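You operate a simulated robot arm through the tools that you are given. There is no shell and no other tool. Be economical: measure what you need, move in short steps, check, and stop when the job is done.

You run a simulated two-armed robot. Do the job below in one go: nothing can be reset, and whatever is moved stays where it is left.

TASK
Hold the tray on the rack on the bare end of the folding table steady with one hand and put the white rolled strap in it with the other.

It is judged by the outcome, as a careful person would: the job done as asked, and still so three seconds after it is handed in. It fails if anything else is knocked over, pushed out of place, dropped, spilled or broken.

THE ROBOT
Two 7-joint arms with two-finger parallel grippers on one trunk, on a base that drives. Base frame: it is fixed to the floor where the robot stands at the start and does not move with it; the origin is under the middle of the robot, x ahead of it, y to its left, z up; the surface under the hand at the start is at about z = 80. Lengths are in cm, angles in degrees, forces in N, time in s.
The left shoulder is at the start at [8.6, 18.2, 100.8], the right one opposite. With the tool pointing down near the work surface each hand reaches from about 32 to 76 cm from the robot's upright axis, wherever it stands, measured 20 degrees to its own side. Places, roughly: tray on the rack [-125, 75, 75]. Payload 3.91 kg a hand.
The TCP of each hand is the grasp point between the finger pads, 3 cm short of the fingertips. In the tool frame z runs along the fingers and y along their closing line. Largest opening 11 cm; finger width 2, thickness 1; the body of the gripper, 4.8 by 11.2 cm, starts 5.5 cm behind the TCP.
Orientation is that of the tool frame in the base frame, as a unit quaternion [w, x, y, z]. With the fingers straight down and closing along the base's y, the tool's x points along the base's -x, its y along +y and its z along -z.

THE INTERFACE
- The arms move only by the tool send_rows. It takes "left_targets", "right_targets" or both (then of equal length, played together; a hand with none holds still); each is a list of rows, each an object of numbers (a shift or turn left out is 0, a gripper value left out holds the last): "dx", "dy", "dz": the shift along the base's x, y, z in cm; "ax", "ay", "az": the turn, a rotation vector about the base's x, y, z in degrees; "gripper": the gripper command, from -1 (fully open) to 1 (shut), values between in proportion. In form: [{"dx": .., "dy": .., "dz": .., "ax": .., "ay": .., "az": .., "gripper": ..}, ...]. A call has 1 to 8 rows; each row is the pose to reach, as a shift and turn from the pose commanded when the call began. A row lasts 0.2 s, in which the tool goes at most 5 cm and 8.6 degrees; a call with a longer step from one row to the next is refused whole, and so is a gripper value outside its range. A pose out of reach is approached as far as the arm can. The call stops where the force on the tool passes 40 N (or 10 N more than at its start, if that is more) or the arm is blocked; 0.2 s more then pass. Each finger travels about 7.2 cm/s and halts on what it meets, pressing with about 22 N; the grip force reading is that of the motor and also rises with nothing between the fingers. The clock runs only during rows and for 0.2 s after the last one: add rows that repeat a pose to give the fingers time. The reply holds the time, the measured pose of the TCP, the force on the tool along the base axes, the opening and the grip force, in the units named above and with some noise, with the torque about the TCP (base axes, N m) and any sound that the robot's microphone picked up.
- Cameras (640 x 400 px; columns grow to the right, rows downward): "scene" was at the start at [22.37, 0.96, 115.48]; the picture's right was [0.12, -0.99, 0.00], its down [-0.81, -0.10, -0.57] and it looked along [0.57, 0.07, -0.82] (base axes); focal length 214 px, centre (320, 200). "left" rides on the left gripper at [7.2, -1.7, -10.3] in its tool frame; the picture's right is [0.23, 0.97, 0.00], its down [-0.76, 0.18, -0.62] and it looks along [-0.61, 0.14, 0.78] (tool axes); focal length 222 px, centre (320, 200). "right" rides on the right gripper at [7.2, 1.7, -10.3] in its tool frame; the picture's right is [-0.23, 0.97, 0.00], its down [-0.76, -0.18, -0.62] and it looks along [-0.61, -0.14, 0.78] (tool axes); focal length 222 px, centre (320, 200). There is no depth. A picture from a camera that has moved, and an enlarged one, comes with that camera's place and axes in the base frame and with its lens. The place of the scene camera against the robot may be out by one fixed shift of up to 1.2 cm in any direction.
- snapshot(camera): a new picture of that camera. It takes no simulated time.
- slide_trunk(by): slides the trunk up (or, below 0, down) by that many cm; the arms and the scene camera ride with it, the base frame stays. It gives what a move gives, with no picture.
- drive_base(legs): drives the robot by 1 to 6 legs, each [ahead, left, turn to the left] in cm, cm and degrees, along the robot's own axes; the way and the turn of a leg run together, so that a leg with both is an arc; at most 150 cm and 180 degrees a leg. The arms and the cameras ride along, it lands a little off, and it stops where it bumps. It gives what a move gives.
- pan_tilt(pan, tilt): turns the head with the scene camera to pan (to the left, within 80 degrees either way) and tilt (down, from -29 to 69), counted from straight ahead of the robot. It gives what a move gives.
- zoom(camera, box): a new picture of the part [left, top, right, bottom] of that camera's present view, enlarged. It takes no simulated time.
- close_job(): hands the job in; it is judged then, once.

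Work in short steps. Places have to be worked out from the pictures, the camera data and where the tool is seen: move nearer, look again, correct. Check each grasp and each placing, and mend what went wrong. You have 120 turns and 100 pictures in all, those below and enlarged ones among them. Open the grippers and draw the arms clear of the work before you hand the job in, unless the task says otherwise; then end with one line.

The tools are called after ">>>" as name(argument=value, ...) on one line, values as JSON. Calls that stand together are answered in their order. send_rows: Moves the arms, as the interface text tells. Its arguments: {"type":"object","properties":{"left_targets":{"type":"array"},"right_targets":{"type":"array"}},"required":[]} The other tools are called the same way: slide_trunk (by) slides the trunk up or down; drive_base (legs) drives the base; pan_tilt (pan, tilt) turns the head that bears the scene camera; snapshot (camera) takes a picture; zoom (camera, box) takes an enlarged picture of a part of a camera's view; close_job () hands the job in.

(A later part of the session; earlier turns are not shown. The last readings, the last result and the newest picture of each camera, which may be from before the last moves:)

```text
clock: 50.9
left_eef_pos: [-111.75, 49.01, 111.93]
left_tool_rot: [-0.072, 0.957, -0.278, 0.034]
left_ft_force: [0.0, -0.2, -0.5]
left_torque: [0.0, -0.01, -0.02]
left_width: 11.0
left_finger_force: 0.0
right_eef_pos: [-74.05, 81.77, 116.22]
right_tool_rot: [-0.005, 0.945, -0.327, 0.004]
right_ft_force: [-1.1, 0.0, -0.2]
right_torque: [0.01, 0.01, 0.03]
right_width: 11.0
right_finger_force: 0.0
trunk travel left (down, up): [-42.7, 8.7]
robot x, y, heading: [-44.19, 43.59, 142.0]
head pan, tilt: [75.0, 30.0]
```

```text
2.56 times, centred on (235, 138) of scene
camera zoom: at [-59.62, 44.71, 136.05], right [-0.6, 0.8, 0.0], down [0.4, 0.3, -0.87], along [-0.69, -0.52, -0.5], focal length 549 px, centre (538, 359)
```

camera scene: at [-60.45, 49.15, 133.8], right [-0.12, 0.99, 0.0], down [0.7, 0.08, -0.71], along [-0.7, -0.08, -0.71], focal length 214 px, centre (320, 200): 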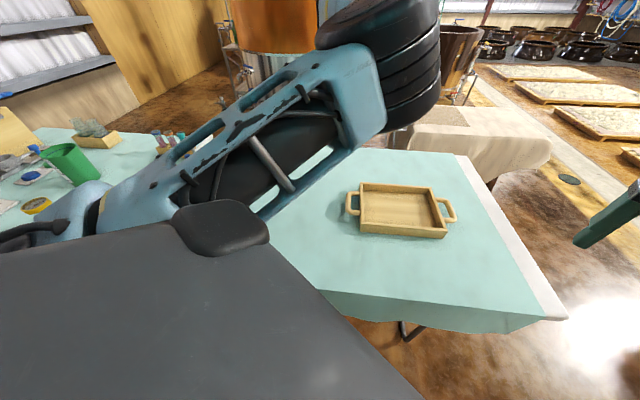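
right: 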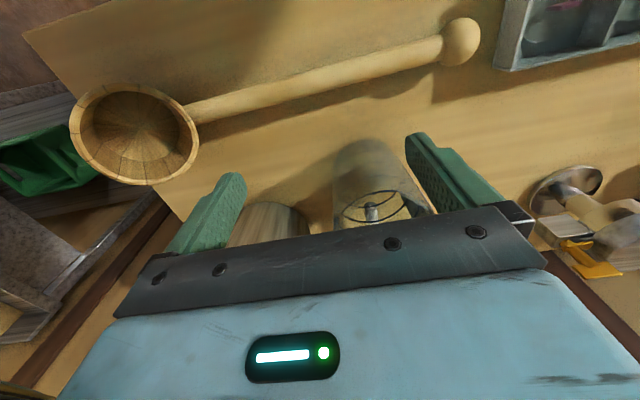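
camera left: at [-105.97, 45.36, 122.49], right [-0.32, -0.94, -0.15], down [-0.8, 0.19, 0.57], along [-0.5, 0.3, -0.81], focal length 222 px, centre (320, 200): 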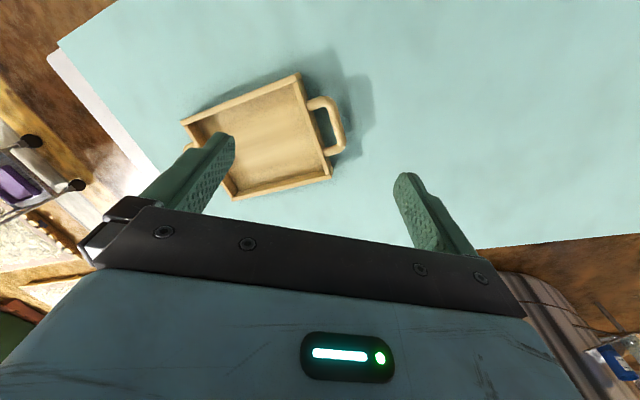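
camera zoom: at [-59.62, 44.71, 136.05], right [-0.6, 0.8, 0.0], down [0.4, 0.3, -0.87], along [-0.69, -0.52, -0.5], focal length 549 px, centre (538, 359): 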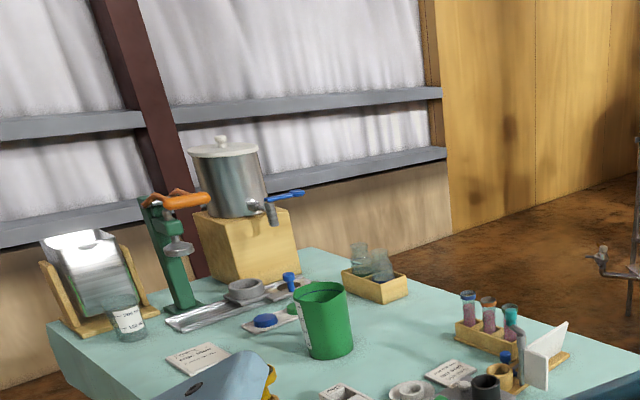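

A white roll shows among the small things near (-118, -30). I drive back along the table and face it for a better look.

>>> drive_base(legs=[[-31, 36, 0], [0, 0, 38]])

>>> pan_tilt(pan=0, tilt=40)

>>> snapshot(camera="scene")

>>> snapshot(camera="left")

```text
clock: 56.4
left_eef_pos: [-98.31, -41.01, 111.73]
left_tool_rot: [-0.079, 0.996, 0.05, 0.009]
left_ft_force: [0.6, 0.7, 0.2]
left_torque: [0.03, -0.02, -0.02]
left_width: 11.02
left_finger_force: 0.0
right_eef_pos: [-88.79, 8.05, 116.25]
right_tool_rot: [-0.006, 1.0, -0.003, 0.002]
right_ft_force: [-0.6, -0.9, 0.4]
right_torque: [-0.02, 0.0, 0.0]
right_width: 11.0
right_finger_force: 0.0
trunk travel left (down, up): [-42.7, 8.7]
robot x, y, heading: [-41.86, -3.81, 179.9]
head pan, tilt: [75.0, 30.0]
```

```text
clock: 57.9
left_eef_pos: [-98.36, -41.0, 111.85]
left_tool_rot: [-0.081, 0.995, 0.049, 0.009]
left_ft_force: [0.1, -1.0, -0.5]
left_torque: [-0.02, -0.02, 0.02]
left_width: 11.0
left_finger_force: 0.0
right_eef_pos: [-88.76, 8.12, 116.28]
right_tool_rot: [-0.006, 1.0, -0.003, 0.002]
right_ft_force: [-0.2, 0.2, 0.4]
right_torque: [0.0, -0.03, 0.02]
right_width: 11.0
right_finger_force: 0.0
trunk travel left (down, up): [-42.7, 8.7]
robot x, y, heading: [-42.03, -3.66, 180.0]
head pan, tilt: [0.0, 40.0]
```

```text
71 pictures are left
camera scene: at [-60.62, -3.35, 134.52], right [0.0, 1.0, 0.0], down [0.64, 0.0, -0.77], along [-0.77, 0.0, -0.64], focal length 214 px, centre (320, 200)
```

scene: 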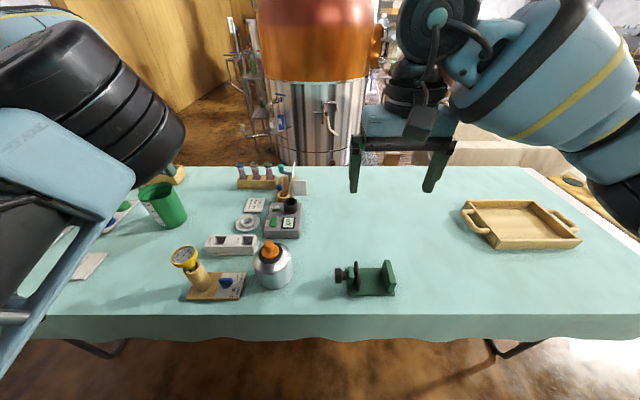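

```text
70 pictures are left
camera left: at [-91.41, -40.28, 122.49], right [0.32, -0.93, -0.15], down [-0.75, -0.35, 0.57], along [-0.58, -0.07, -0.81], focal length 222 px, centre (320, 200)
```

left: 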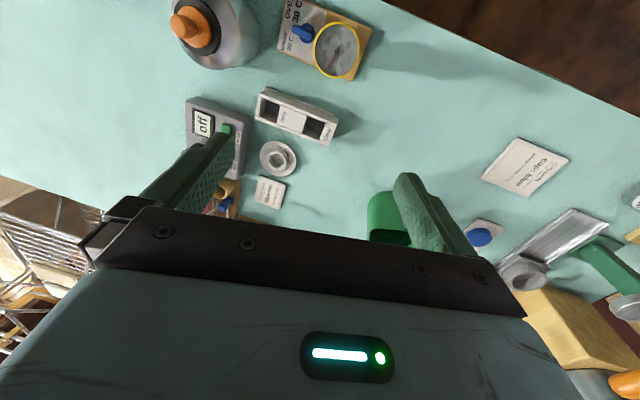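

The small round coil by the cards looks like a candidate. I zoom in on it.

>>> zoom(camera="scene", box=[160, 150, 340, 310])

>>> zoom(camera="left", box=[160, 70, 400, 220])

```text
2.50 times, centred on (250, 230) of scene
camera zoom: at [-60.62, -3.35, 134.52], right [0.0, 1.0, 0.0], down [0.64, 0.0, -0.77], along [-0.77, 0.0, -0.64], focal length 536 px, centre (495, 125)
```

zoom: 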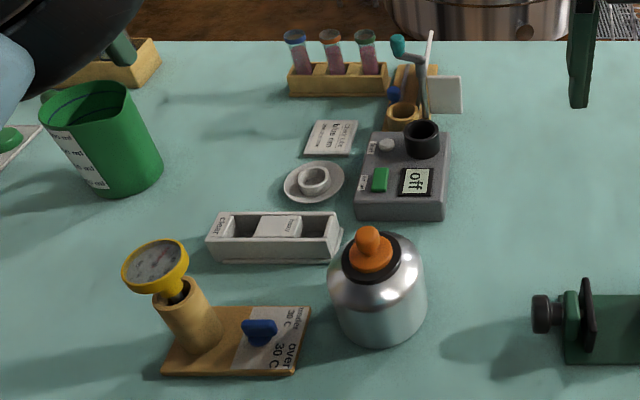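

```text
2.67 times, centred on (280, 145) of left
camera zoom: at [-91.41, -40.28, 122.49], right [0.32, -0.93, -0.15], down [-0.75, -0.35, 0.57], along [-0.58, -0.07, -0.81], focal length 592 px, centre (427, 347)
```

zoom: 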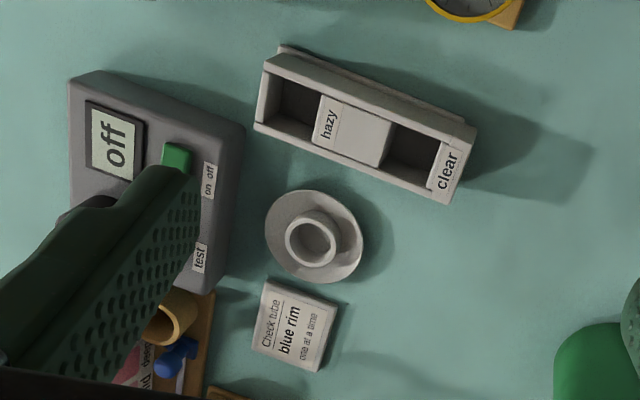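

That is a dish, not a strap. I look further to the left end of the table and at the neighbouring furniture.

>>> pan_tilt(pan=70, tilt=30)

>>> snapshot(camera="scene")

>>> pan_tilt(pan=-75, tilt=20)

>>> snapshot(camera="scene")

```text
clock: 59.3
left_eef_pos: [-98.37, -40.94, 111.81]
left_tool_rot: [-0.081, 0.995, 0.05, 0.008]
left_ft_force: [-0.2, 0.2, 0.1]
left_torque: [0.03, -0.01, 0.01]
left_width: 10.97
left_finger_force: 0.1
right_eef_pos: [-88.85, 8.02, 116.13]
right_tool_rot: [-0.005, 1.0, -0.003, 0.002]
right_ft_force: [-0.2, -0.8, 0.0]
right_torque: [-0.01, 0.01, 0.02]
right_width: 11.0
right_finger_force: 0.1
trunk travel left (down, up): [-42.7, 8.7]
robot x, y, heading: [-42.08, -3.26, 179.9]
head pan, tilt: [70.0, 30.0]
```

```text
67 pictures are left
camera scene: at [-55.23, -11.84, 136.06], right [-0.94, 0.34, 0.0], down [0.17, 0.47, -0.87], along [-0.3, -0.81, -0.5], focal length 214 px, centre (320, 200)
```

scene: 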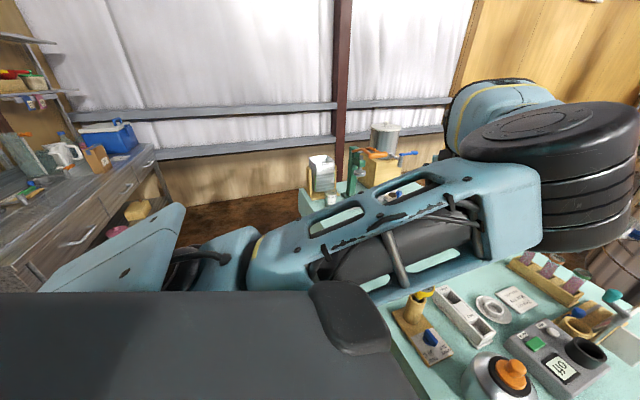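

```text
clock: 61.6
left_eef_pos: [-98.37, -40.9, 111.88]
left_tool_rot: [-0.08, 0.996, 0.05, 0.009]
left_ft_force: [-0.5, 0.9, -0.2]
left_torque: [0.02, 0.0, -0.02]
left_width: 10.99
left_finger_force: 0.1
right_eef_pos: [-88.73, 8.07, 116.32]
right_tool_rot: [-0.006, 1.0, -0.003, 0.002]
right_ft_force: [0.6, 0.5, -0.5]
right_torque: [0.0, 0.0, 0.01]
right_width: 11.0
right_finger_force: 0.0
trunk travel left (down, up): [-42.7, 8.7]
robot x, y, heading: [-41.74, -3.73, 179.7]
head pan, tilt: [-75.0, 20.0]
```

```text
66 pictures are left
camera scene: at [-54.52, 5.64, 137.66], right [0.97, 0.26, 0.0], down [0.09, -0.33, -0.94], along [-0.24, 0.91, -0.34], focal length 214 px, centre (320, 200)
```

scene: 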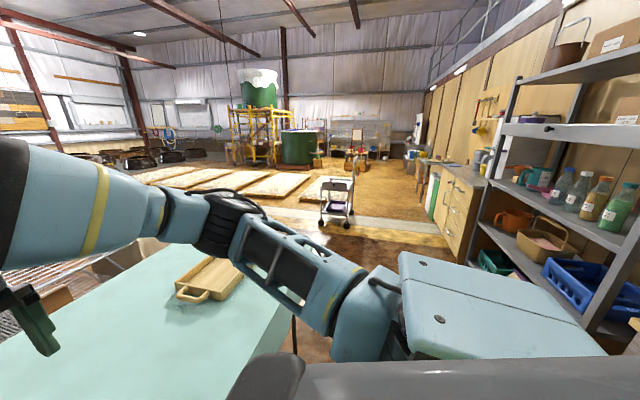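

No strap there yet. I zoom onto the bench at the back-left, and the shelf rack on the right.

>>> zoom(camera="scene", box=[420, 60, 640, 330])

>>> pan_tilt(pan=80, tilt=20)

>>> zoom(camera="scene", box=[0, 60, 280, 260])

>>> zoom(camera="scene", box=[280, 130, 520, 280])

```text
1.48 times, centred on (530, 195) of scene
camera zoom: at [-54.52, 5.64, 137.66], right [0.97, 0.26, 0.0], down [0.09, -0.33, -0.94], along [-0.24, 0.91, -0.34], focal length 318 px, centre (9, 207)
```

zoom: 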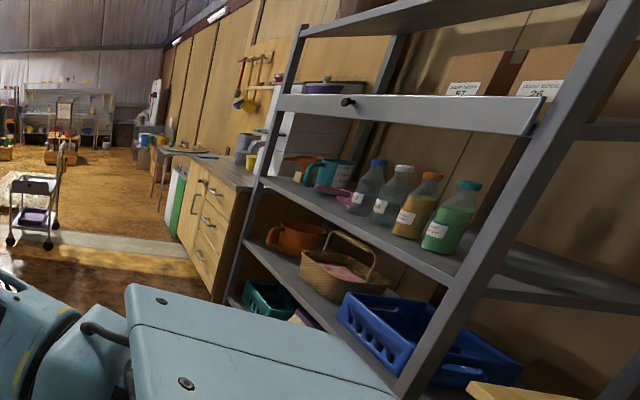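

```text
clock: 64.0
left_eef_pos: [-98.31, -41.07, 111.78]
left_tool_rot: [-0.079, 0.996, 0.049, 0.009]
left_ft_force: [0.5, 0.8, -0.7]
left_torque: [-0.01, -0.02, -0.01]
left_width: 11.04
left_finger_force: 0.1
right_eef_pos: [-88.79, 8.07, 116.23]
right_tool_rot: [-0.005, 1.0, -0.002, 0.002]
right_ft_force: [-0.5, 0.8, -0.5]
right_torque: [0.03, 0.0, 0.02]
right_width: 10.99
right_finger_force: 0.0
trunk travel left (down, up): [-42.7, 8.7]
robot x, y, heading: [-41.93, -3.79, 179.9]
head pan, tilt: [80.0, 20.0]
```

```text
2.00 times, centred on (140, 160) of scene
camera zoom: at [-53.76, -12.52, 137.66], right [-0.98, 0.18, 0.0], down [0.06, 0.34, -0.94], along [-0.17, -0.93, -0.34], focal length 429 px, centre (680, 280)
```

zoom: 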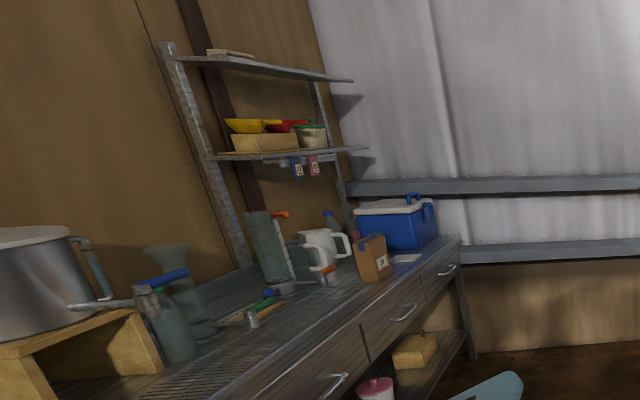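

```text
2.67 times, centred on (400, 205) of scene
camera zoom: at [-53.76, -12.52, 137.66], right [-0.98, 0.18, 0.0], down [0.06, 0.34, -0.94], along [-0.17, -0.93, -0.34], focal length 572 px, centre (107, 187)
```

zoom: 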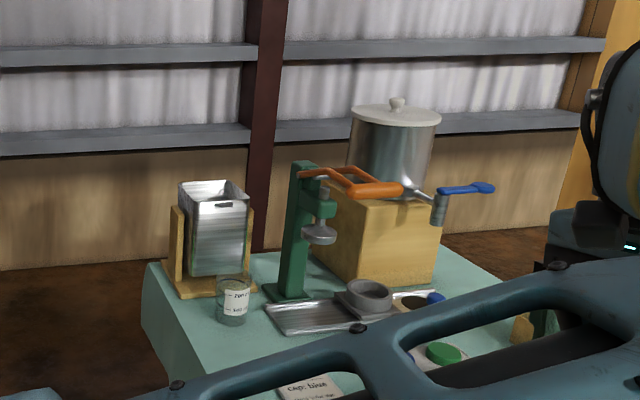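

Not there either. I look at the area beyond the table (draped table, wire rack) and the trolley.

>>> pan_tilt(pan=-30, tilt=18)

>>> snapshot(camera="scene")

>>> snapshot(camera="right")

```text
clock: 65.8
left_eef_pos: [-98.37, -40.94, 111.86]
left_tool_rot: [-0.078, 0.996, 0.049, 0.009]
left_ft_force: [-0.7, 0.1, -0.2]
left_torque: [0.02, -0.01, 0.02]
left_width: 10.97
left_finger_force: 0.1
right_eef_pos: [-88.78, 8.12, 116.26]
right_tool_rot: [-0.005, 1.0, -0.003, 0.002]
right_ft_force: [-0.4, -0.2, 0.4]
right_torque: [-0.01, -0.01, -0.03]
right_width: 11.01
right_finger_force: 0.0
trunk travel left (down, up): [-42.7, 8.7]
robot x, y, heading: [-42.22, -3.5, 180.0]
head pan, tilt: [-30.0, 18.0]
```

```text
62 pictures are left
camera scene: at [-60.2, 1.32, 137.99], right [0.5, 0.87, 0.0], down [0.27, -0.15, -0.95], along [-0.82, 0.48, -0.31], focal length 214 px, centre (320, 200)
```

scene: 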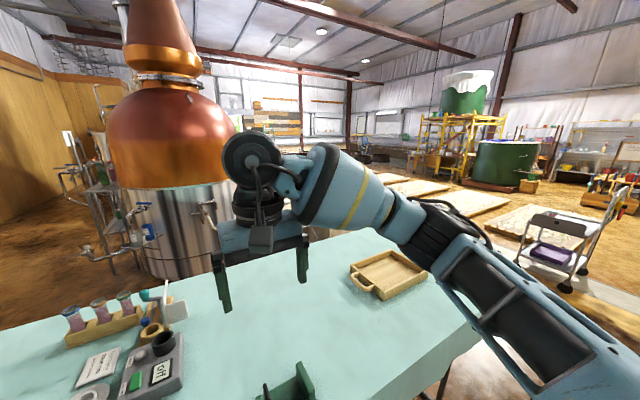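

```text
61 pictures are left
camera right: at [-81.52, 6.34, 126.55], right [-0.23, -0.97, -0.01], down [-0.76, 0.18, 0.62], along [-0.6, 0.15, -0.78], focal length 222 px, centre (320, 200)
```

right: 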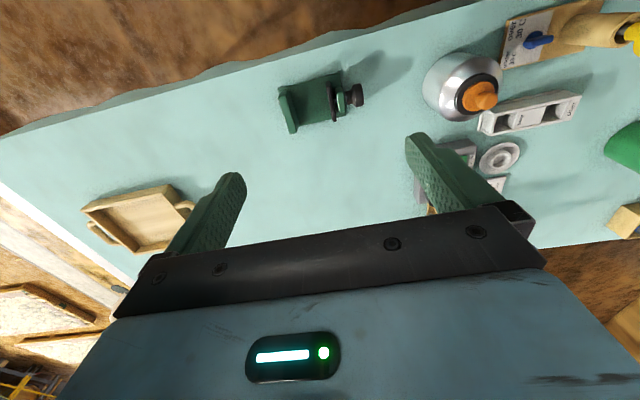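

Still no strap. I shift left along the table to see the far clutter end from the left hand camera and the head.

>>> drive_base(legs=[[0, 32, 0]])

>>> snapshot(camera="left")

>>> pan_tilt(pan=15, tilt=45)

>>> snapshot(camera="scene")

```text
clock: 69.2
left_eef_pos: [-98.43, -72.81, 111.92]
left_tool_rot: [-0.08, 0.996, 0.048, 0.01]
left_ft_force: [-0.1, 0.3, 0.4]
left_torque: [-0.03, -0.01, 0.0]
left_width: 11.01
left_finger_force: 0.0
right_eef_pos: [-88.85, -23.61, 116.23]
right_tool_rot: [-0.005, 1.0, -0.004, 0.003]
right_ft_force: [0.0, -0.3, 0.3]
right_torque: [0.01, 0.0, 0.0]
right_width: 10.99
right_finger_force: 0.0
trunk travel left (down, up): [-42.7, 8.7]
robot x, y, heading: [-42.06, -35.5, 179.7]
head pan, tilt: [-30.0, 18.0]
```

```text
60 pictures are left
camera left: at [-91.66, -72.04, 122.5], right [0.32, -0.94, -0.15], down [-0.75, -0.35, 0.57], along [-0.58, -0.07, -0.81], focal length 222 px, centre (320, 200)
```

left: 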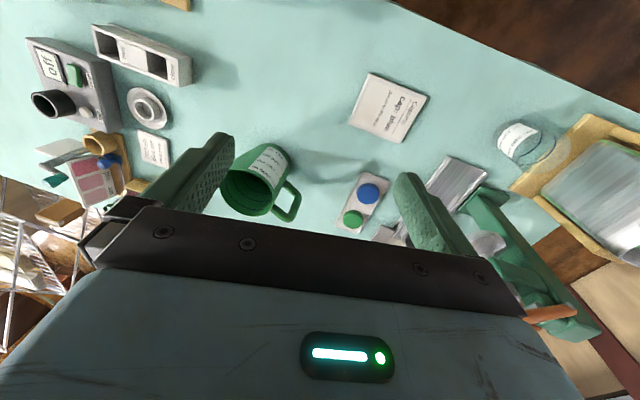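

```text
clock: 70.3
left_eef_pos: [-98.52, -72.76, 111.89]
left_tool_rot: [-0.08, 0.996, 0.048, 0.009]
left_ft_force: [-0.7, -1.4, 0.7]
left_torque: [-0.02, 0.0, 0.01]
left_width: 11.01
left_finger_force: 0.1
right_eef_pos: [-88.88, -23.71, 116.19]
right_tool_rot: [-0.005, 1.0, -0.005, 0.002]
right_ft_force: [0.9, 0.2, 0.2]
right_torque: [0.02, 0.02, 0.03]
right_width: 10.98
right_finger_force: 0.0
trunk travel left (down, up): [-42.7, 8.7]
robot x, y, heading: [-41.86, -35.69, 179.7]
head pan, tilt: [15.0, 45.0]
```

```text
59 pictures are left
camera scene: at [-60.1, -37.32, 133.8], right [-0.25, 0.97, 0.0], down [0.68, 0.18, -0.71], along [-0.68, -0.18, -0.71], focal length 214 px, centre (320, 200)
```

scene: 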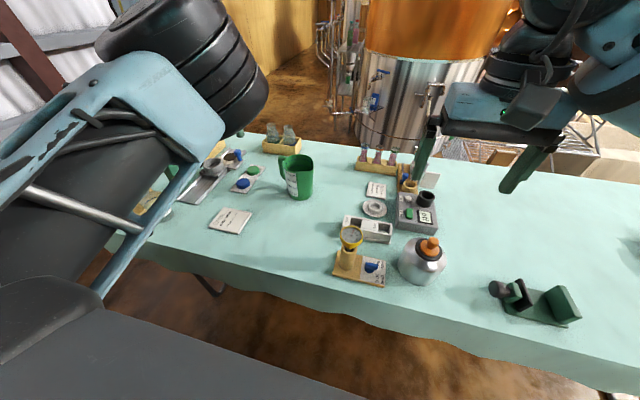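

The whole folding table shows no strap, so it must be elsewhere. I turn back right to inspect the start table, its lower shelf and the rack.

>>> drive_base(legs=[[0, 0, -140]])

>>> pan_tilt(pan=0, tilt=25)

>>> snapshot(camera="scene")

>>> pan_tilt(pan=-65, tilt=25)

>>> snapshot(camera="scene")

```text
clock: 76.6
left_eef_pos: [-21.17, 28.95, 111.76]
left_tool_rot: [0.017, -0.374, 0.924, -0.078]
left_ft_force: [-0.8, 0.5, -0.6]
left_torque: [-0.04, 0.04, -0.02]
left_width: 10.99
left_finger_force: 0.2
right_eef_pos: [1.91, -15.41, 116.24]
right_tool_rot: [0.0, -0.327, 0.945, -0.005]
right_ft_force: [0.0, 0.1, 0.4]
right_torque: [0.05, -0.03, 0.0]
right_width: 11.0
right_finger_force: 0.0
trunk travel left (down, up): [-42.7, 8.7]
robot x, y, heading: [-42.15, -35.42, 38.3]
head pan, tilt: [15.0, 45.0]
```

```text
clock: 77.4
left_eef_pos: [-21.15, 28.99, 111.89]
left_tool_rot: [0.018, -0.376, 0.923, -0.078]
left_ft_force: [-0.4, 0.6, -0.1]
left_torque: [0.02, 0.01, -0.01]
left_width: 11.02
left_finger_force: 0.0
right_eef_pos: [1.84, -15.36, 116.23]
right_tool_rot: [-0.001, -0.325, 0.946, -0.005]
right_ft_force: [0.0, -0.6, 0.6]
right_torque: [0.0, 0.01, -0.02]
right_width: 11.0
right_finger_force: 0.0
trunk travel left (down, up): [-42.7, 8.7]
robot x, y, heading: [-41.95, -35.37, 38.4]
head pan, tilt: [0.0, 25.0]
```

```text
58 pictures are left
camera scene: at [-27.18, -23.42, 136.85], right [0.62, -0.78, 0.0], down [-0.33, -0.26, -0.91], along [0.71, 0.56, -0.42], focal length 214 px, centre (320, 200)
```

scene: 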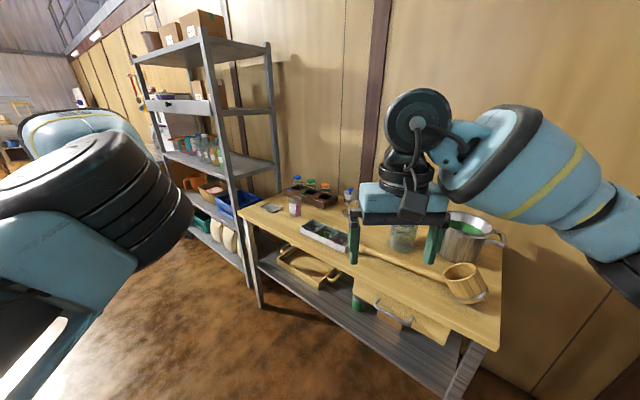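

```text
clock: 78.8
left_eef_pos: [-21.15, 28.9, 111.88]
left_tool_rot: [0.018, -0.374, 0.924, -0.078]
left_ft_force: [0.8, 0.5, -0.6]
left_torque: [0.01, 0.0, -0.02]
left_width: 11.0
left_finger_force: 0.1
right_eef_pos: [1.87, -15.41, 116.23]
right_tool_rot: [0.0, -0.327, 0.945, -0.006]
right_ft_force: [-0.2, -0.4, 0.9]
right_torque: [-0.03, 0.05, 0.0]
right_width: 10.99
right_finger_force: 0.0
trunk travel left (down, up): [-42.7, 8.7]
robot x, y, heading: [-41.89, -35.32, 38.5]
head pan, tilt: [-65.0, 25.0]
```

```text
57 pictures are left
camera scene: at [-26.17, -33.27, 136.86], right [-0.45, -0.89, 0.0], down [-0.38, 0.19, -0.91], along [0.81, -0.41, -0.42], focal length 214 px, centre (320, 200)
```

scene: 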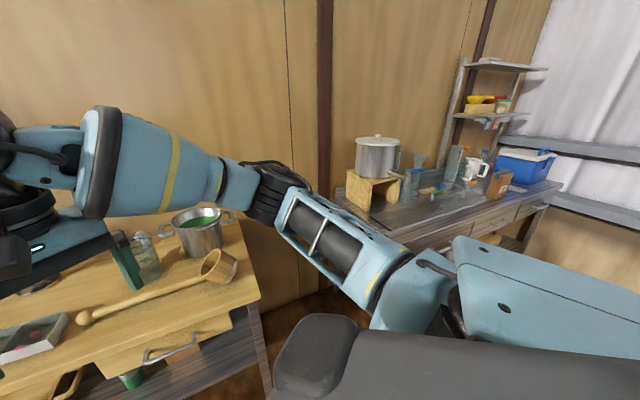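

I zoom in on the wall bench and on the start table with its lower shelf.

>>> zoom(camera="scene", box=[330, 50, 570, 250])

>>> pan_tilt(pan=-5, tilt=30)

>>> zoom(camera="scene", box=[200, 120, 440, 320])

>>> zoom(camera="scene", box=[100, 20, 320, 240])

```text
2.00 times, centred on (450, 150) of scene
camera zoom: at [-26.17, -33.27, 136.86], right [-0.45, -0.89, 0.0], down [-0.38, 0.19, -0.91], along [0.81, -0.41, -0.42], focal length 429 px, centre (60, 300)
```

zoom: 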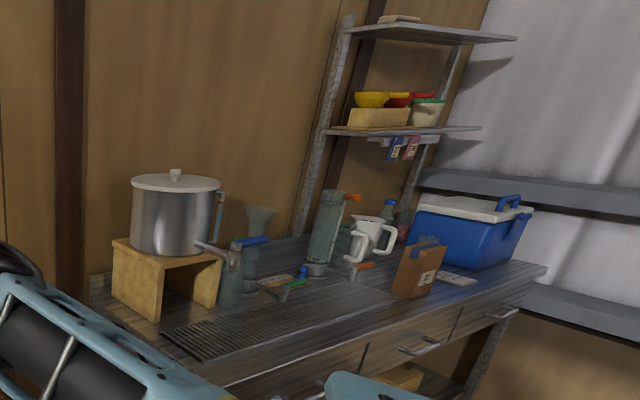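

```text
clock: 80.1
left_eef_pos: [-21.16, 28.91, 111.76]
left_tool_rot: [0.018, -0.374, 0.924, -0.079]
left_ft_force: [-0.2, 0.1, -1.0]
left_torque: [0.01, 0.0, -0.02]
left_width: 10.98
left_finger_force: 0.0
right_eef_pos: [1.88, -15.37, 116.23]
right_tool_rot: [0.001, -0.327, 0.945, -0.006]
right_ft_force: [-0.3, -0.4, 0.1]
right_torque: [-0.02, 0.03, 0.02]
right_width: 11.0
right_finger_force: 0.1
trunk travel left (down, up): [-42.7, 8.7]
robot x, y, heading: [-42.13, -35.23, 38.2]
head pan, tilt: [-5.0, 30.0]
```

```text
2.00 times, centred on (320, 220) of scene
camera zoom: at [-26.84, -24.18, 136.06], right [0.55, -0.84, 0.0], down [-0.42, -0.27, -0.87], along [0.72, 0.47, -0.5], focal length 429 px, centre (320, 160)
```

zoom: 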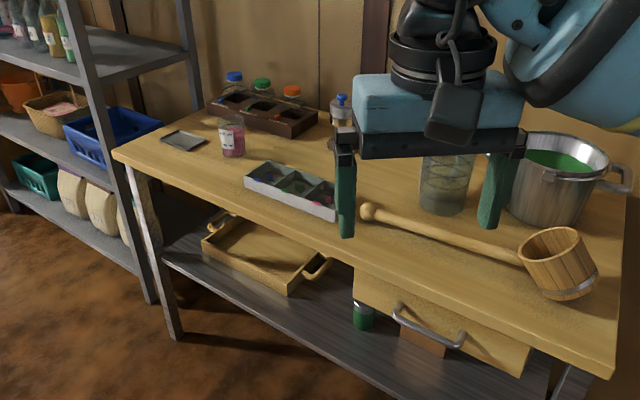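

```text
1.82 times, centred on (210, 130) of scene
camera zoom: at [-26.84, -24.18, 136.06], right [0.55, -0.84, 0.0], down [-0.42, -0.27, -0.87], along [0.72, 0.47, -0.5], focal length 390 px, centre (520, 327)
```

zoom: 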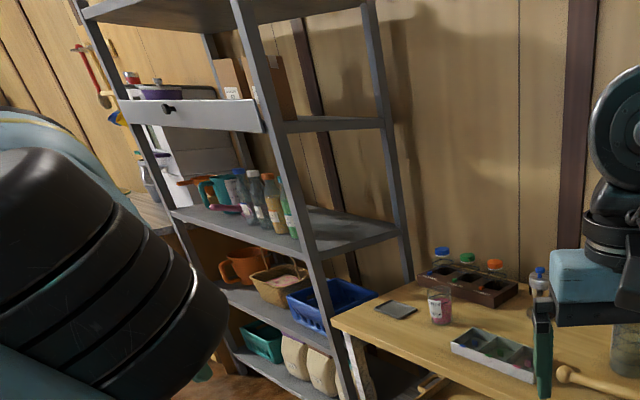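

Crates and basket on the rack can't be seen into from here. I drive over toward the rack to look inside them and at the counter beyond.

>>> drive_base(legs=[[58, 74, 0]])

>>> pan_tilt(pan=0, tilt=30)

>>> snapshot(camera="scene")

>>> pan_tilt(pan=55, tilt=10)

>>> snapshot(camera="scene")

```text
clock: 87.0
left_eef_pos: [-20.09, 122.29, 111.79]
left_tool_rot: [0.017, -0.368, 0.926, -0.079]
left_ft_force: [-0.1, 0.4, -0.1]
left_torque: [0.01, -0.01, 0.01]
left_width: 10.96
left_finger_force: 0.0
right_eef_pos: [2.42, 77.41, 116.27]
right_tool_rot: [0.0, -0.319, 0.948, -0.006]
right_ft_force: [0.3, 0.3, 0.7]
right_torque: [0.01, 0.01, 0.0]
right_width: 11.01
right_finger_force: 0.1
trunk travel left (down, up): [-42.7, 8.7]
robot x, y, heading: [-42.38, 57.82, 37.7]
head pan, tilt: [-5.0, 30.0]
```

```text
clock: 87.7
left_eef_pos: [-20.13, 122.23, 111.89]
left_tool_rot: [0.017, -0.368, 0.926, -0.079]
left_ft_force: [0.6, 0.2, 0.1]
left_torque: [0.04, 0.06, 0.0]
left_width: 11.02
left_finger_force: 0.0
right_eef_pos: [2.2, 77.46, 116.25]
right_tool_rot: [-0.001, -0.319, 0.948, -0.005]
right_ft_force: [0.2, 0.1, 0.1]
right_torque: [-0.03, 0.0, 0.01]
right_width: 11.01
right_finger_force: 0.1
trunk travel left (down, up): [-42.7, 8.7]
robot x, y, heading: [-42.08, 58.43, 37.4]
head pan, tilt: [0.0, 30.0]
```

```text
53 pictures are left
camera scene: at [-27.04, 69.88, 136.06], right [0.61, -0.79, 0.0], down [-0.4, -0.3, -0.87], along [0.69, 0.53, -0.5], focal length 214 px, centre (320, 200)
```

scene: 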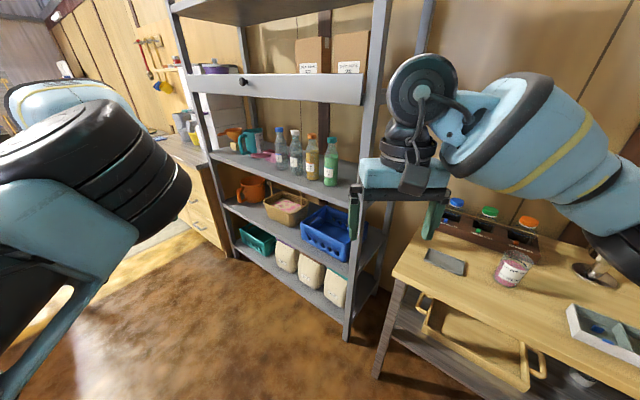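

```text
clock: 88.9
left_eef_pos: [-20.03, 122.31, 111.76]
left_tool_rot: [0.017, -0.367, 0.927, -0.078]
left_ft_force: [-0.4, 0.2, -0.3]
left_torque: [0.0, -0.01, -0.01]
left_width: 11.0
left_finger_force: 0.1
right_eef_pos: [2.34, 77.53, 116.26]
right_tool_rot: [0.0, -0.319, 0.948, -0.006]
right_ft_force: [0.1, -0.6, 0.0]
right_torque: [0.04, -0.02, 0.0]
right_width: 11.02
right_finger_force: 0.0
trunk travel left (down, up): [-42.7, 8.7]
robot x, y, heading: [-41.7, 58.31, 37.4]
head pan, tilt: [55.0, 10.0]
```

```text
52 pictures are left
camera scene: at [-34.6, 73.68, 139.29], right [1.0, 0.04, 0.0], down [0.01, -0.17, -0.98], along [-0.04, 0.98, -0.17], focal length 214 px, centre (320, 200)
```

scene: 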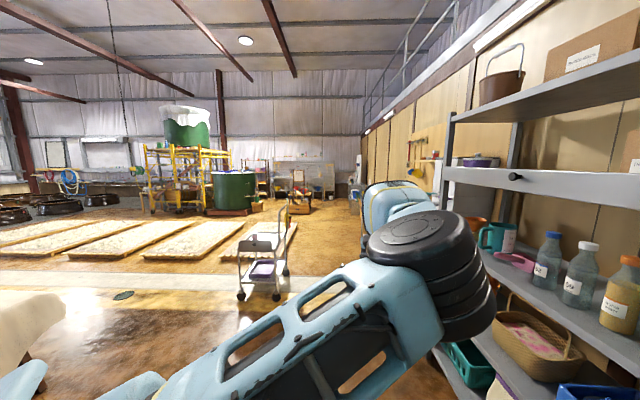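

I zoom into the rack's crates and bottles shelf.

>>> pan_tilt(pan=5, tilt=30)

>>> zoom(camera="scene", box=[210, 110, 410, 320])

>>> zoom(camera="scene", box=[130, 20, 400, 180])

```text
clock: 90.1
left_eef_pos: [-20.16, 122.3, 111.8]
left_tool_rot: [0.017, -0.367, 0.927, -0.078]
left_ft_force: [0.2, -0.6, -0.1]
left_torque: [0.01, 0.0, -0.02]
left_width: 11.0
left_finger_force: 0.1
right_eef_pos: [2.25, 77.62, 116.31]
right_tool_rot: [0.0, -0.318, 0.948, -0.005]
right_ft_force: [-0.3, 0.1, -0.5]
right_torque: [0.03, 0.03, 0.0]
right_width: 10.98
right_finger_force: 0.1
trunk travel left (down, up): [-42.7, 8.7]
robot x, y, heading: [-42.07, 58.19, 37.3]
head pan, tilt: [5.0, 30.0]
```

```text
1.90 times, centred on (310, 215) of scene
camera zoom: at [-27.55, 70.49, 136.06], right [0.67, -0.74, 0.0], down [-0.37, -0.34, -0.87], along [0.64, 0.58, -0.5], focal length 408 px, centre (339, 171)
```

zoom: 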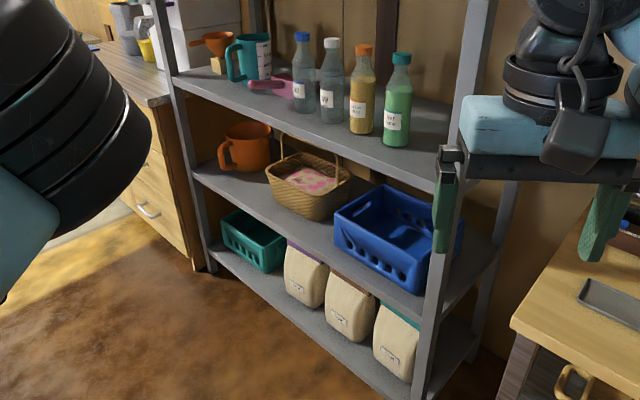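

```text
2.37 times, centred on (265, 100) of scene
camera zoom: at [-27.55, 70.49, 136.06], right [0.67, -0.74, 0.0], down [-0.37, -0.34, -0.87], along [0.64, 0.58, -0.5], focal length 508 px, centre (450, 437)
```

zoom: 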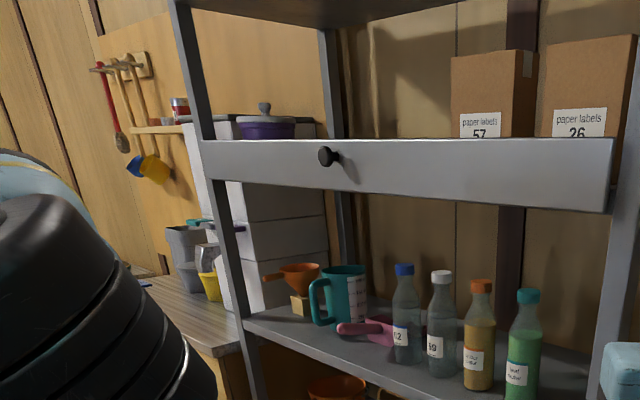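

The crate is empty and no strap on the rack. I turn left to inspect the draped table and wire cart beyond the folding table's bare end.

>>> drive_base(legs=[[0, 0, 100]])

>>> pan_tilt(pan=10, tilt=20)

>>> zoom(camera="scene", box=[120, 60, 440, 300])

>>> snapshot(camera="scene")

```text
clock: 94.7
left_eef_pos: [-108.84, 68.56, 111.71]
left_tool_rot: [-0.07, 0.946, -0.314, 0.037]
left_ft_force: [-0.4, -0.4, 1.3]
left_torque: [0.0, 0.01, 0.0]
left_width: 11.0
left_finger_force: 0.1
right_eef_pos: [-68.73, 98.39, 116.32]
right_tool_rot: [-0.004, 0.931, -0.365, 0.004]
right_ft_force: [0.1, -1.2, -0.6]
right_torque: [-0.01, 0.0, 0.01]
right_width: 11.01
right_finger_force: 0.1
trunk travel left (down, up): [-42.7, 8.7]
robot x, y, heading: [-41.89, 58.21, 137.5]
head pan, tilt: [5.0, 30.0]
```

```text
clock: 95.4
left_eef_pos: [-108.86, 68.46, 111.92]
left_tool_rot: [-0.071, 0.946, -0.313, 0.037]
left_ft_force: [0.8, -0.9, 0.3]
left_torque: [0.0, 0.01, -0.01]
left_width: 11.02
left_finger_force: 0.0
right_eef_pos: [-68.72, 98.38, 116.27]
right_tool_rot: [-0.004, 0.931, -0.365, 0.004]
right_ft_force: [1.0, 0.6, -0.4]
right_torque: [0.02, 0.0, -0.02]
right_width: 11.0
right_finger_force: 0.0
trunk travel left (down, up): [-42.7, 8.7]
robot x, y, heading: [-42.29, 58.49, 137.5]
head pan, tilt: [10.0, 20.0]
```

```text
1.67 times, centred on (280, 180) of scene
camera zoom: at [-57.37, 70.09, 137.66], right [0.54, 0.84, 0.0], down [0.29, -0.18, -0.94], along [-0.79, 0.51, -0.34], focal length 358 px, centre (387, 233)
```

zoom: 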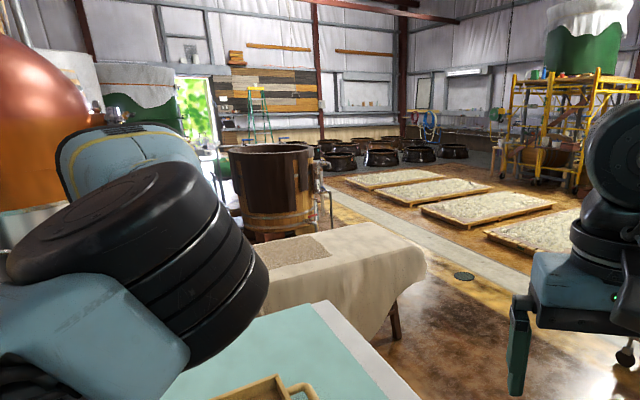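

```text
48 pictures are left
camera scene: at [-57.37, 70.09, 137.66], right [0.54, 0.84, 0.0], down [0.29, -0.18, -0.94], along [-0.79, 0.51, -0.34], focal length 214 px, centre (320, 200)
```

scene: 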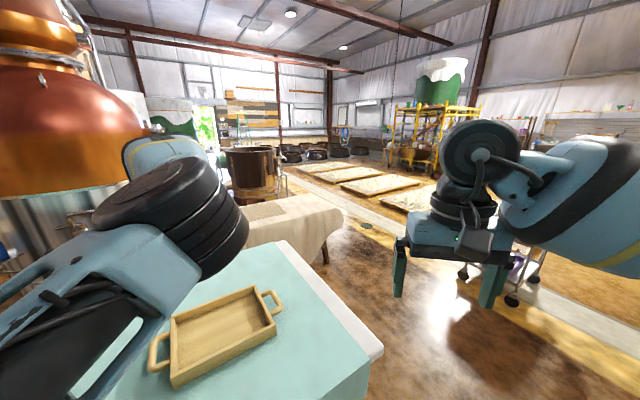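

Not there either. I check the trolley and use the left camera on the tray itself.

>>> snapshot(camera="left")

>>> pan_tilt(pan=-70, tilt=10)

>>> snapshot(camera="scene")

```text
47 pictures are left
camera left: at [-103.34, 64.38, 122.48], right [-0.39, -0.91, -0.15], down [-0.79, 0.25, 0.57], along [-0.48, 0.34, -0.81], focal length 222 px, centre (320, 200)
```

left: 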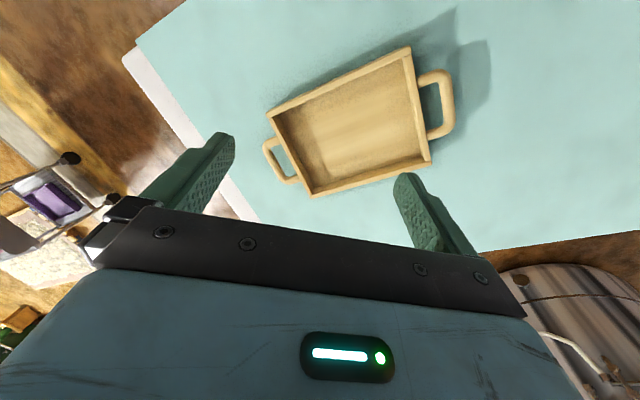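

```text
clock: 96.9
left_eef_pos: [-108.93, 68.53, 111.72]
left_tool_rot: [-0.071, 0.946, -0.314, 0.038]
left_ft_force: [-0.3, 0.5, -0.2]
left_torque: [-0.02, 0.02, 0.0]
left_width: 11.03
left_finger_force: 0.1
right_eef_pos: [-68.73, 98.3, 116.29]
right_tool_rot: [-0.004, 0.931, -0.365, 0.003]
right_ft_force: [-0.7, 0.3, 1.0]
right_torque: [0.02, -0.01, -0.04]
right_width: 11.02
right_finger_force: 0.1
trunk travel left (down, up): [-42.7, 8.7]
robot x, y, heading: [-41.97, 57.9, 137.6]
head pan, tilt: [-70.0, 10.0]
```

```text
46 pictures are left
camera scene: at [-45.96, 73.67, 139.29], right [0.92, -0.38, 0.0], down [-0.07, -0.16, -0.98], along [0.38, 0.91, -0.17], focal length 214 px, centre (320, 200)
```

scene: 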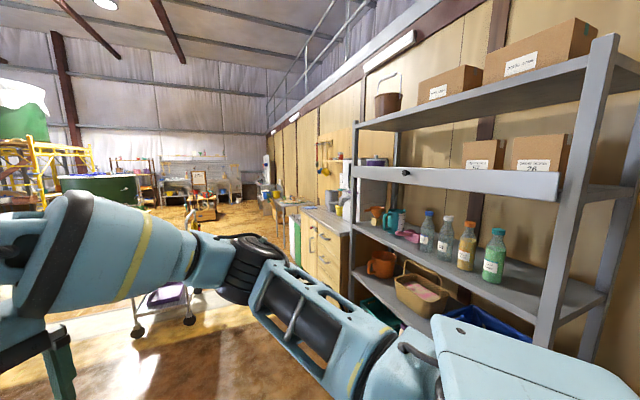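

Nothing visible on the trolley. I'll inspect the start table more closely (mesh jar from above, lower shelf, drawer), so I turn back to it.

>>> drive_base(legs=[[0, 0, -137], [5, -62, 0]])

>>> pan_tilt(pan=0, tilt=35)

>>> zoom(camera="scene", box=[120, 100, 520, 350])

```text
clock: 108.4
left_eef_pos: [20.25, 35.85, 111.75]
left_tool_rot: [-0.007, -0.065, 0.995, -0.08]
left_ft_force: [0.8, -0.1, -0.3]
left_torque: [0.03, 0.01, -0.01]
left_width: 11.0
left_finger_force: 0.1
right_eef_pos: [12.15, -13.68, 116.25]
right_tool_rot: [-0.002, -0.012, 1.0, -0.006]
right_ft_force: [-0.4, 0.0, 0.5]
right_torque: [0.03, 0.01, -0.03]
right_width: 10.98
right_finger_force: 0.2
trunk travel left (down, up): [-42.7, 8.7]
robot x, y, heading: [-35.04, -3.55, 1.4]
head pan, tilt: [-70.0, 10.0]
```

```text
clock: 109.8
left_eef_pos: [20.25, 35.89, 111.79]
left_tool_rot: [-0.007, -0.065, 0.995, -0.08]
left_ft_force: [0.5, -0.5, -0.4]
left_torque: [0.02, -0.01, 0.01]
left_width: 10.99
left_finger_force: 0.0
right_eef_pos: [12.32, -13.65, 116.23]
right_tool_rot: [-0.001, -0.012, 1.0, -0.005]
right_ft_force: [-0.4, 0.1, 0.1]
right_torque: [0.01, -0.02, 0.0]
right_width: 11.02
right_finger_force: 0.1
trunk travel left (down, up): [-42.7, 8.7]
robot x, y, heading: [-34.62, -3.58, 1.4]
head pan, tilt: [0.0, 35.0]
```

```text
1.60 times, centred on (320, 225) of scene
camera zoom: at [-16.33, -2.76, 135.28], right [0.03, -1.0, 0.0], down [-0.57, -0.02, -0.82], along [0.82, 0.02, -0.57], focal length 343 px, centre (320, 160)
```

zoom: 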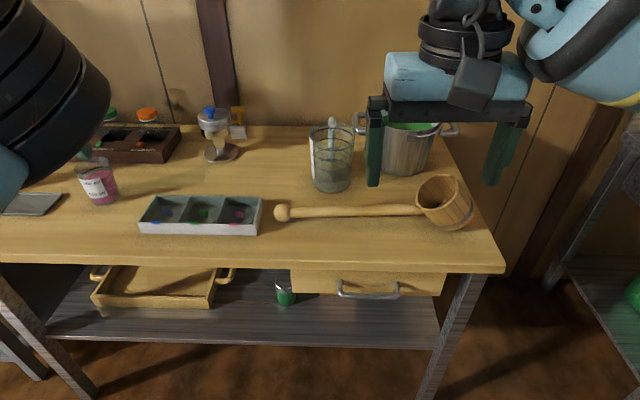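

A white strip stands in the mesh jar; I zoom on it.

>>> zoom(camera="scene", box=[290, 160, 370, 230])

>>> zoom(camera="scene", box=[290, 260, 410, 320])

```text
5.71 times, centred on (330, 195) of scene
camera zoom: at [-16.33, -2.76, 135.28], right [0.03, -1.0, 0.0], down [-0.57, -0.02, -0.82], along [0.82, 0.02, -0.57], focal length 1226 px, centre (263, 229)
```

zoom: 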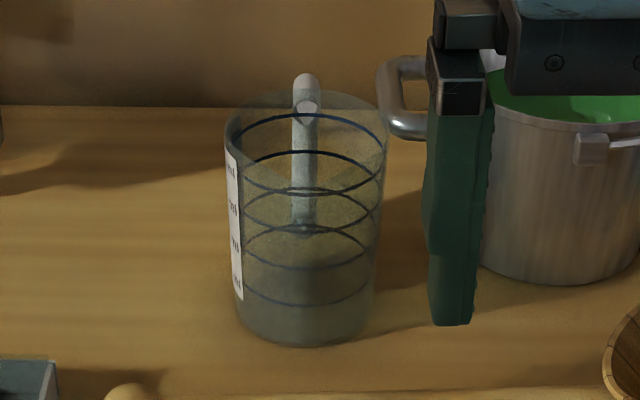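

```text
5.33 times, centred on (350, 290) of scene
camera zoom: at [-16.33, -2.76, 135.28], right [0.03, -1.0, 0.0], down [-0.57, -0.02, -0.82], along [0.82, 0.02, -0.57], focal length 1144 px, centre (160, -280)
```

zoom: 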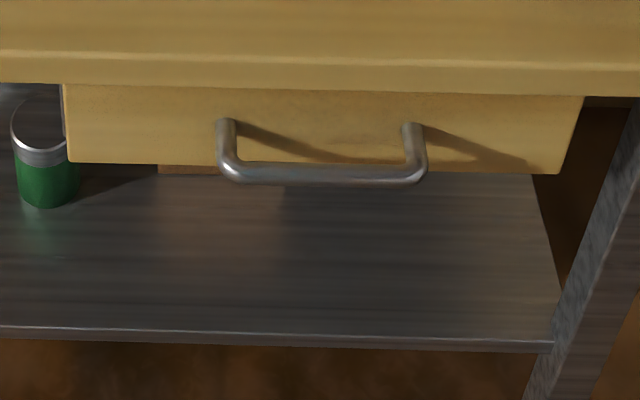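

That's a liquid gauge in a measuring cup. The table has a closed drawer with a bar handle (bar about y -6…-18, x≈25, z≈73.5), a likely hiding place. I lower the trunk and yaw the right hand 90° to grip the bar.

>>> slide_trunk(by=-16)

>>> send_rows(right_targets=[{"az": 8}, {"az": 16}, {"az": 24}, {"az": 32}, {"az": 40}, {"az": 48}, {"az": 56}, {"az": 64}])

>>> send_rows(right_targets=[{"az": 8}, {"az": 16}, {"az": 24}, {"az": 24, "gripper": -0.2}, {"az": 24, "gripper": -0.2}])

```text
clock: 111.7
left_eef_pos: [19.58, 37.59, 94.54]
left_tool_rot: [-0.02, -0.084, 0.993, -0.079]
left_ft_force: [-0.6, 0.4, 0.2]
left_torque: [-0.01, 0.0, 0.02]
left_width: 11.0
left_finger_force: 0.1
right_eef_pos: [12.17, -13.56, 100.28]
right_tool_rot: [-0.001, -0.013, 1.0, -0.004]
right_ft_force: [-1.1, 0.7, 0.4]
right_torque: [0.01, 0.03, -0.01]
right_width: 11.03
right_finger_force: 0.0
trunk travel left (down, up): [-26.7, 24.7]
robot x, y, heading: [-34.78, -3.34, 1.7]
head pan, tilt: [0.0, 35.0]
```

```text
clock: 113.5
left_eef_pos: [19.6, 37.68, 95.05]
left_tool_rot: [-0.015, -0.085, 0.993, -0.082]
left_ft_force: [-0.3, 0.0, -0.5]
left_torque: [0.02, 0.0, -0.01]
left_width: 10.98
left_finger_force: 0.0
right_eef_pos: [12.24, -13.52, 100.22]
right_tool_rot: [0.002, -0.542, 0.841, -0.005]
right_ft_force: [-0.9, -0.1, 0.6]
right_torque: [0.01, 0.02, 0.02]
right_width: 10.98
right_finger_force: 0.0
trunk travel left (down, up): [-26.7, 24.7]
robot x, y, heading: [-34.86, -3.23, 1.7]
head pan, tilt: [0.0, 35.0]
```

```text
clock: 114.7
left_eef_pos: [19.64, 37.77, 95.13]
left_tool_rot: [-0.013, -0.086, 0.993, -0.082]
left_ft_force: [0.3, -0.3, -0.5]
left_torque: [-0.01, 0.01, 0.01]
left_width: 11.01
left_finger_force: 0.1
right_eef_pos: [5.39, -11.26, 99.46]
right_tool_rot: [0.002, -0.703, 0.711, -0.005]
right_ft_force: [0.3, 0.2, -0.3]
right_torque: [0.01, 0.0, -0.01]
right_width: 6.58
right_finger_force: 0.0
right hand out of reach, approached as far as the arm can: row 2, 3, 4, 5
trunk travel left (down, up): [-26.7, 24.7]
robot x, y, heading: [-35.02, -3.17, 1.5]
head pan, tilt: [0.0, 35.0]
```

Yaw is there though near a limit. I reach forward a bit to see whether the arm follows there.

>>> send_rows(right_targets=[{"dx": 2}, {"dx": 4}, {"dx": 6}, {"dx": 6}])

>>> snapshot(camera="right")

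```text
clock: 115.7
left_eef_pos: [19.64, 37.66, 95.38]
left_tool_rot: [-0.01, -0.086, 0.993, -0.082]
left_ft_force: [-0.1, -0.8, 0.6]
left_torque: [0.01, 0.03, -0.01]
left_width: 10.99
left_finger_force: 0.0
right_eef_pos: [5.83, -10.53, 99.21]
right_tool_rot: [0.003, -0.703, 0.711, -0.005]
right_ft_force: [-0.1, -0.4, -0.4]
right_torque: [-0.02, 0.0, -0.01]
right_width: 6.61
right_finger_force: 0.0
right hand out of reach, approached as far as the arm can: row 1, 2, 3, 4
trunk travel left (down, up): [-26.7, 24.7]
robot x, y, heading: [-35.14, -3.09, 1.7]
head pan, tilt: [0.0, 35.0]
```

```text
42 pictures are left
camera right: at [4.03, -17.47, 109.47], right [-0.97, 0.24, -0.01], down [0.18, 0.76, 0.62], along [0.16, 0.6, -0.78], focal length 222 px, centre (320, 200)
```

right: 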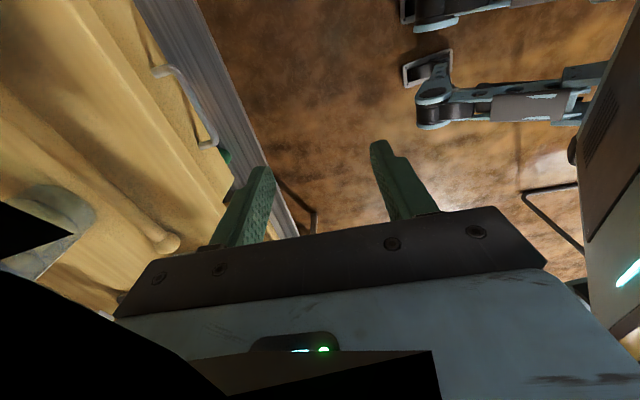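

Joint limit that way. I yaw the other way round (−180° from here).

>>> send_rows(right_targets=[{"az": -8}, {"az": -16}, {"az": -24}, {"az": -32}, {"az": -40}, {"az": -48}, {"az": -56}, {"az": -64}])

>>> send_rows(right_targets=[{"az": -8}, {"az": -16}, {"az": -24}, {"az": -32}, {"az": -40}, {"az": -48}, {"az": -56}, {"az": -64}])

>>> send_rows(right_targets=[{"az": -8}, {"az": -16}, {"az": -24}, {"az": -32}, {"az": -40}, {"az": -48}, {"az": -51}])

```text
clock: 117.5
left_eef_pos: [19.58, 37.81, 95.47]
left_tool_rot: [-0.008, -0.085, 0.993, -0.082]
left_ft_force: [0.2, 0.4, 0.1]
left_torque: [0.0, 0.01, 0.0]
left_width: 11.0
left_finger_force: 0.1
right_eef_pos: [5.83, -10.37, 98.94]
right_tool_rot: [-0.001, -0.219, 0.976, -0.005]
right_ft_force: [-0.6, -0.2, 0.1]
right_torque: [-0.01, 0.04, -0.02]
right_width: 6.57
right_finger_force: 0.0
trunk travel left (down, up): [-26.7, 24.7]
robot x, y, heading: [-34.78, -3.61, 1.5]
head pan, tilt: [0.0, 35.0]
```

```text
clock: 119.3
left_eef_pos: [19.67, 37.65, 95.54]
left_tool_rot: [-0.008, -0.086, 0.993, -0.083]
left_ft_force: [-0.5, -1.4, 0.2]
left_torque: [-0.02, -0.01, 0.02]
left_width: 11.0
left_finger_force: 0.0
right_eef_pos: [5.89, -10.31, 98.79]
right_tool_rot: [-0.003, 0.331, 0.943, -0.004]
right_ft_force: [0.0, 0.7, 0.5]
right_torque: [0.03, -0.02, -0.03]
right_width: 6.6
right_finger_force: 0.1
trunk travel left (down, up): [-26.7, 24.7]
robot x, y, heading: [-35.22, -3.7, 1.8]
head pan, tilt: [0.0, 35.0]
```

```text
clock: 120.9
left_eef_pos: [19.64, 37.74, 95.68]
left_tool_rot: [-0.008, -0.086, 0.993, -0.081]
left_ft_force: [0.3, 0.1, -0.1]
left_torque: [-0.02, -0.01, -0.01]
left_width: 11.01
left_finger_force: 0.0
right_eef_pos: [5.97, -10.32, 98.87]
right_tool_rot: [-0.005, 0.705, 0.709, -0.002]
right_ft_force: [1.0, 0.4, 0.4]
right_torque: [-0.02, 0.03, 0.0]
right_width: 6.62
right_finger_force: 0.0
trunk travel left (down, up): [-26.7, 24.7]
robot x, y, heading: [-34.84, -3.4, 1.6]
head pan, tilt: [0.0, 35.0]
```

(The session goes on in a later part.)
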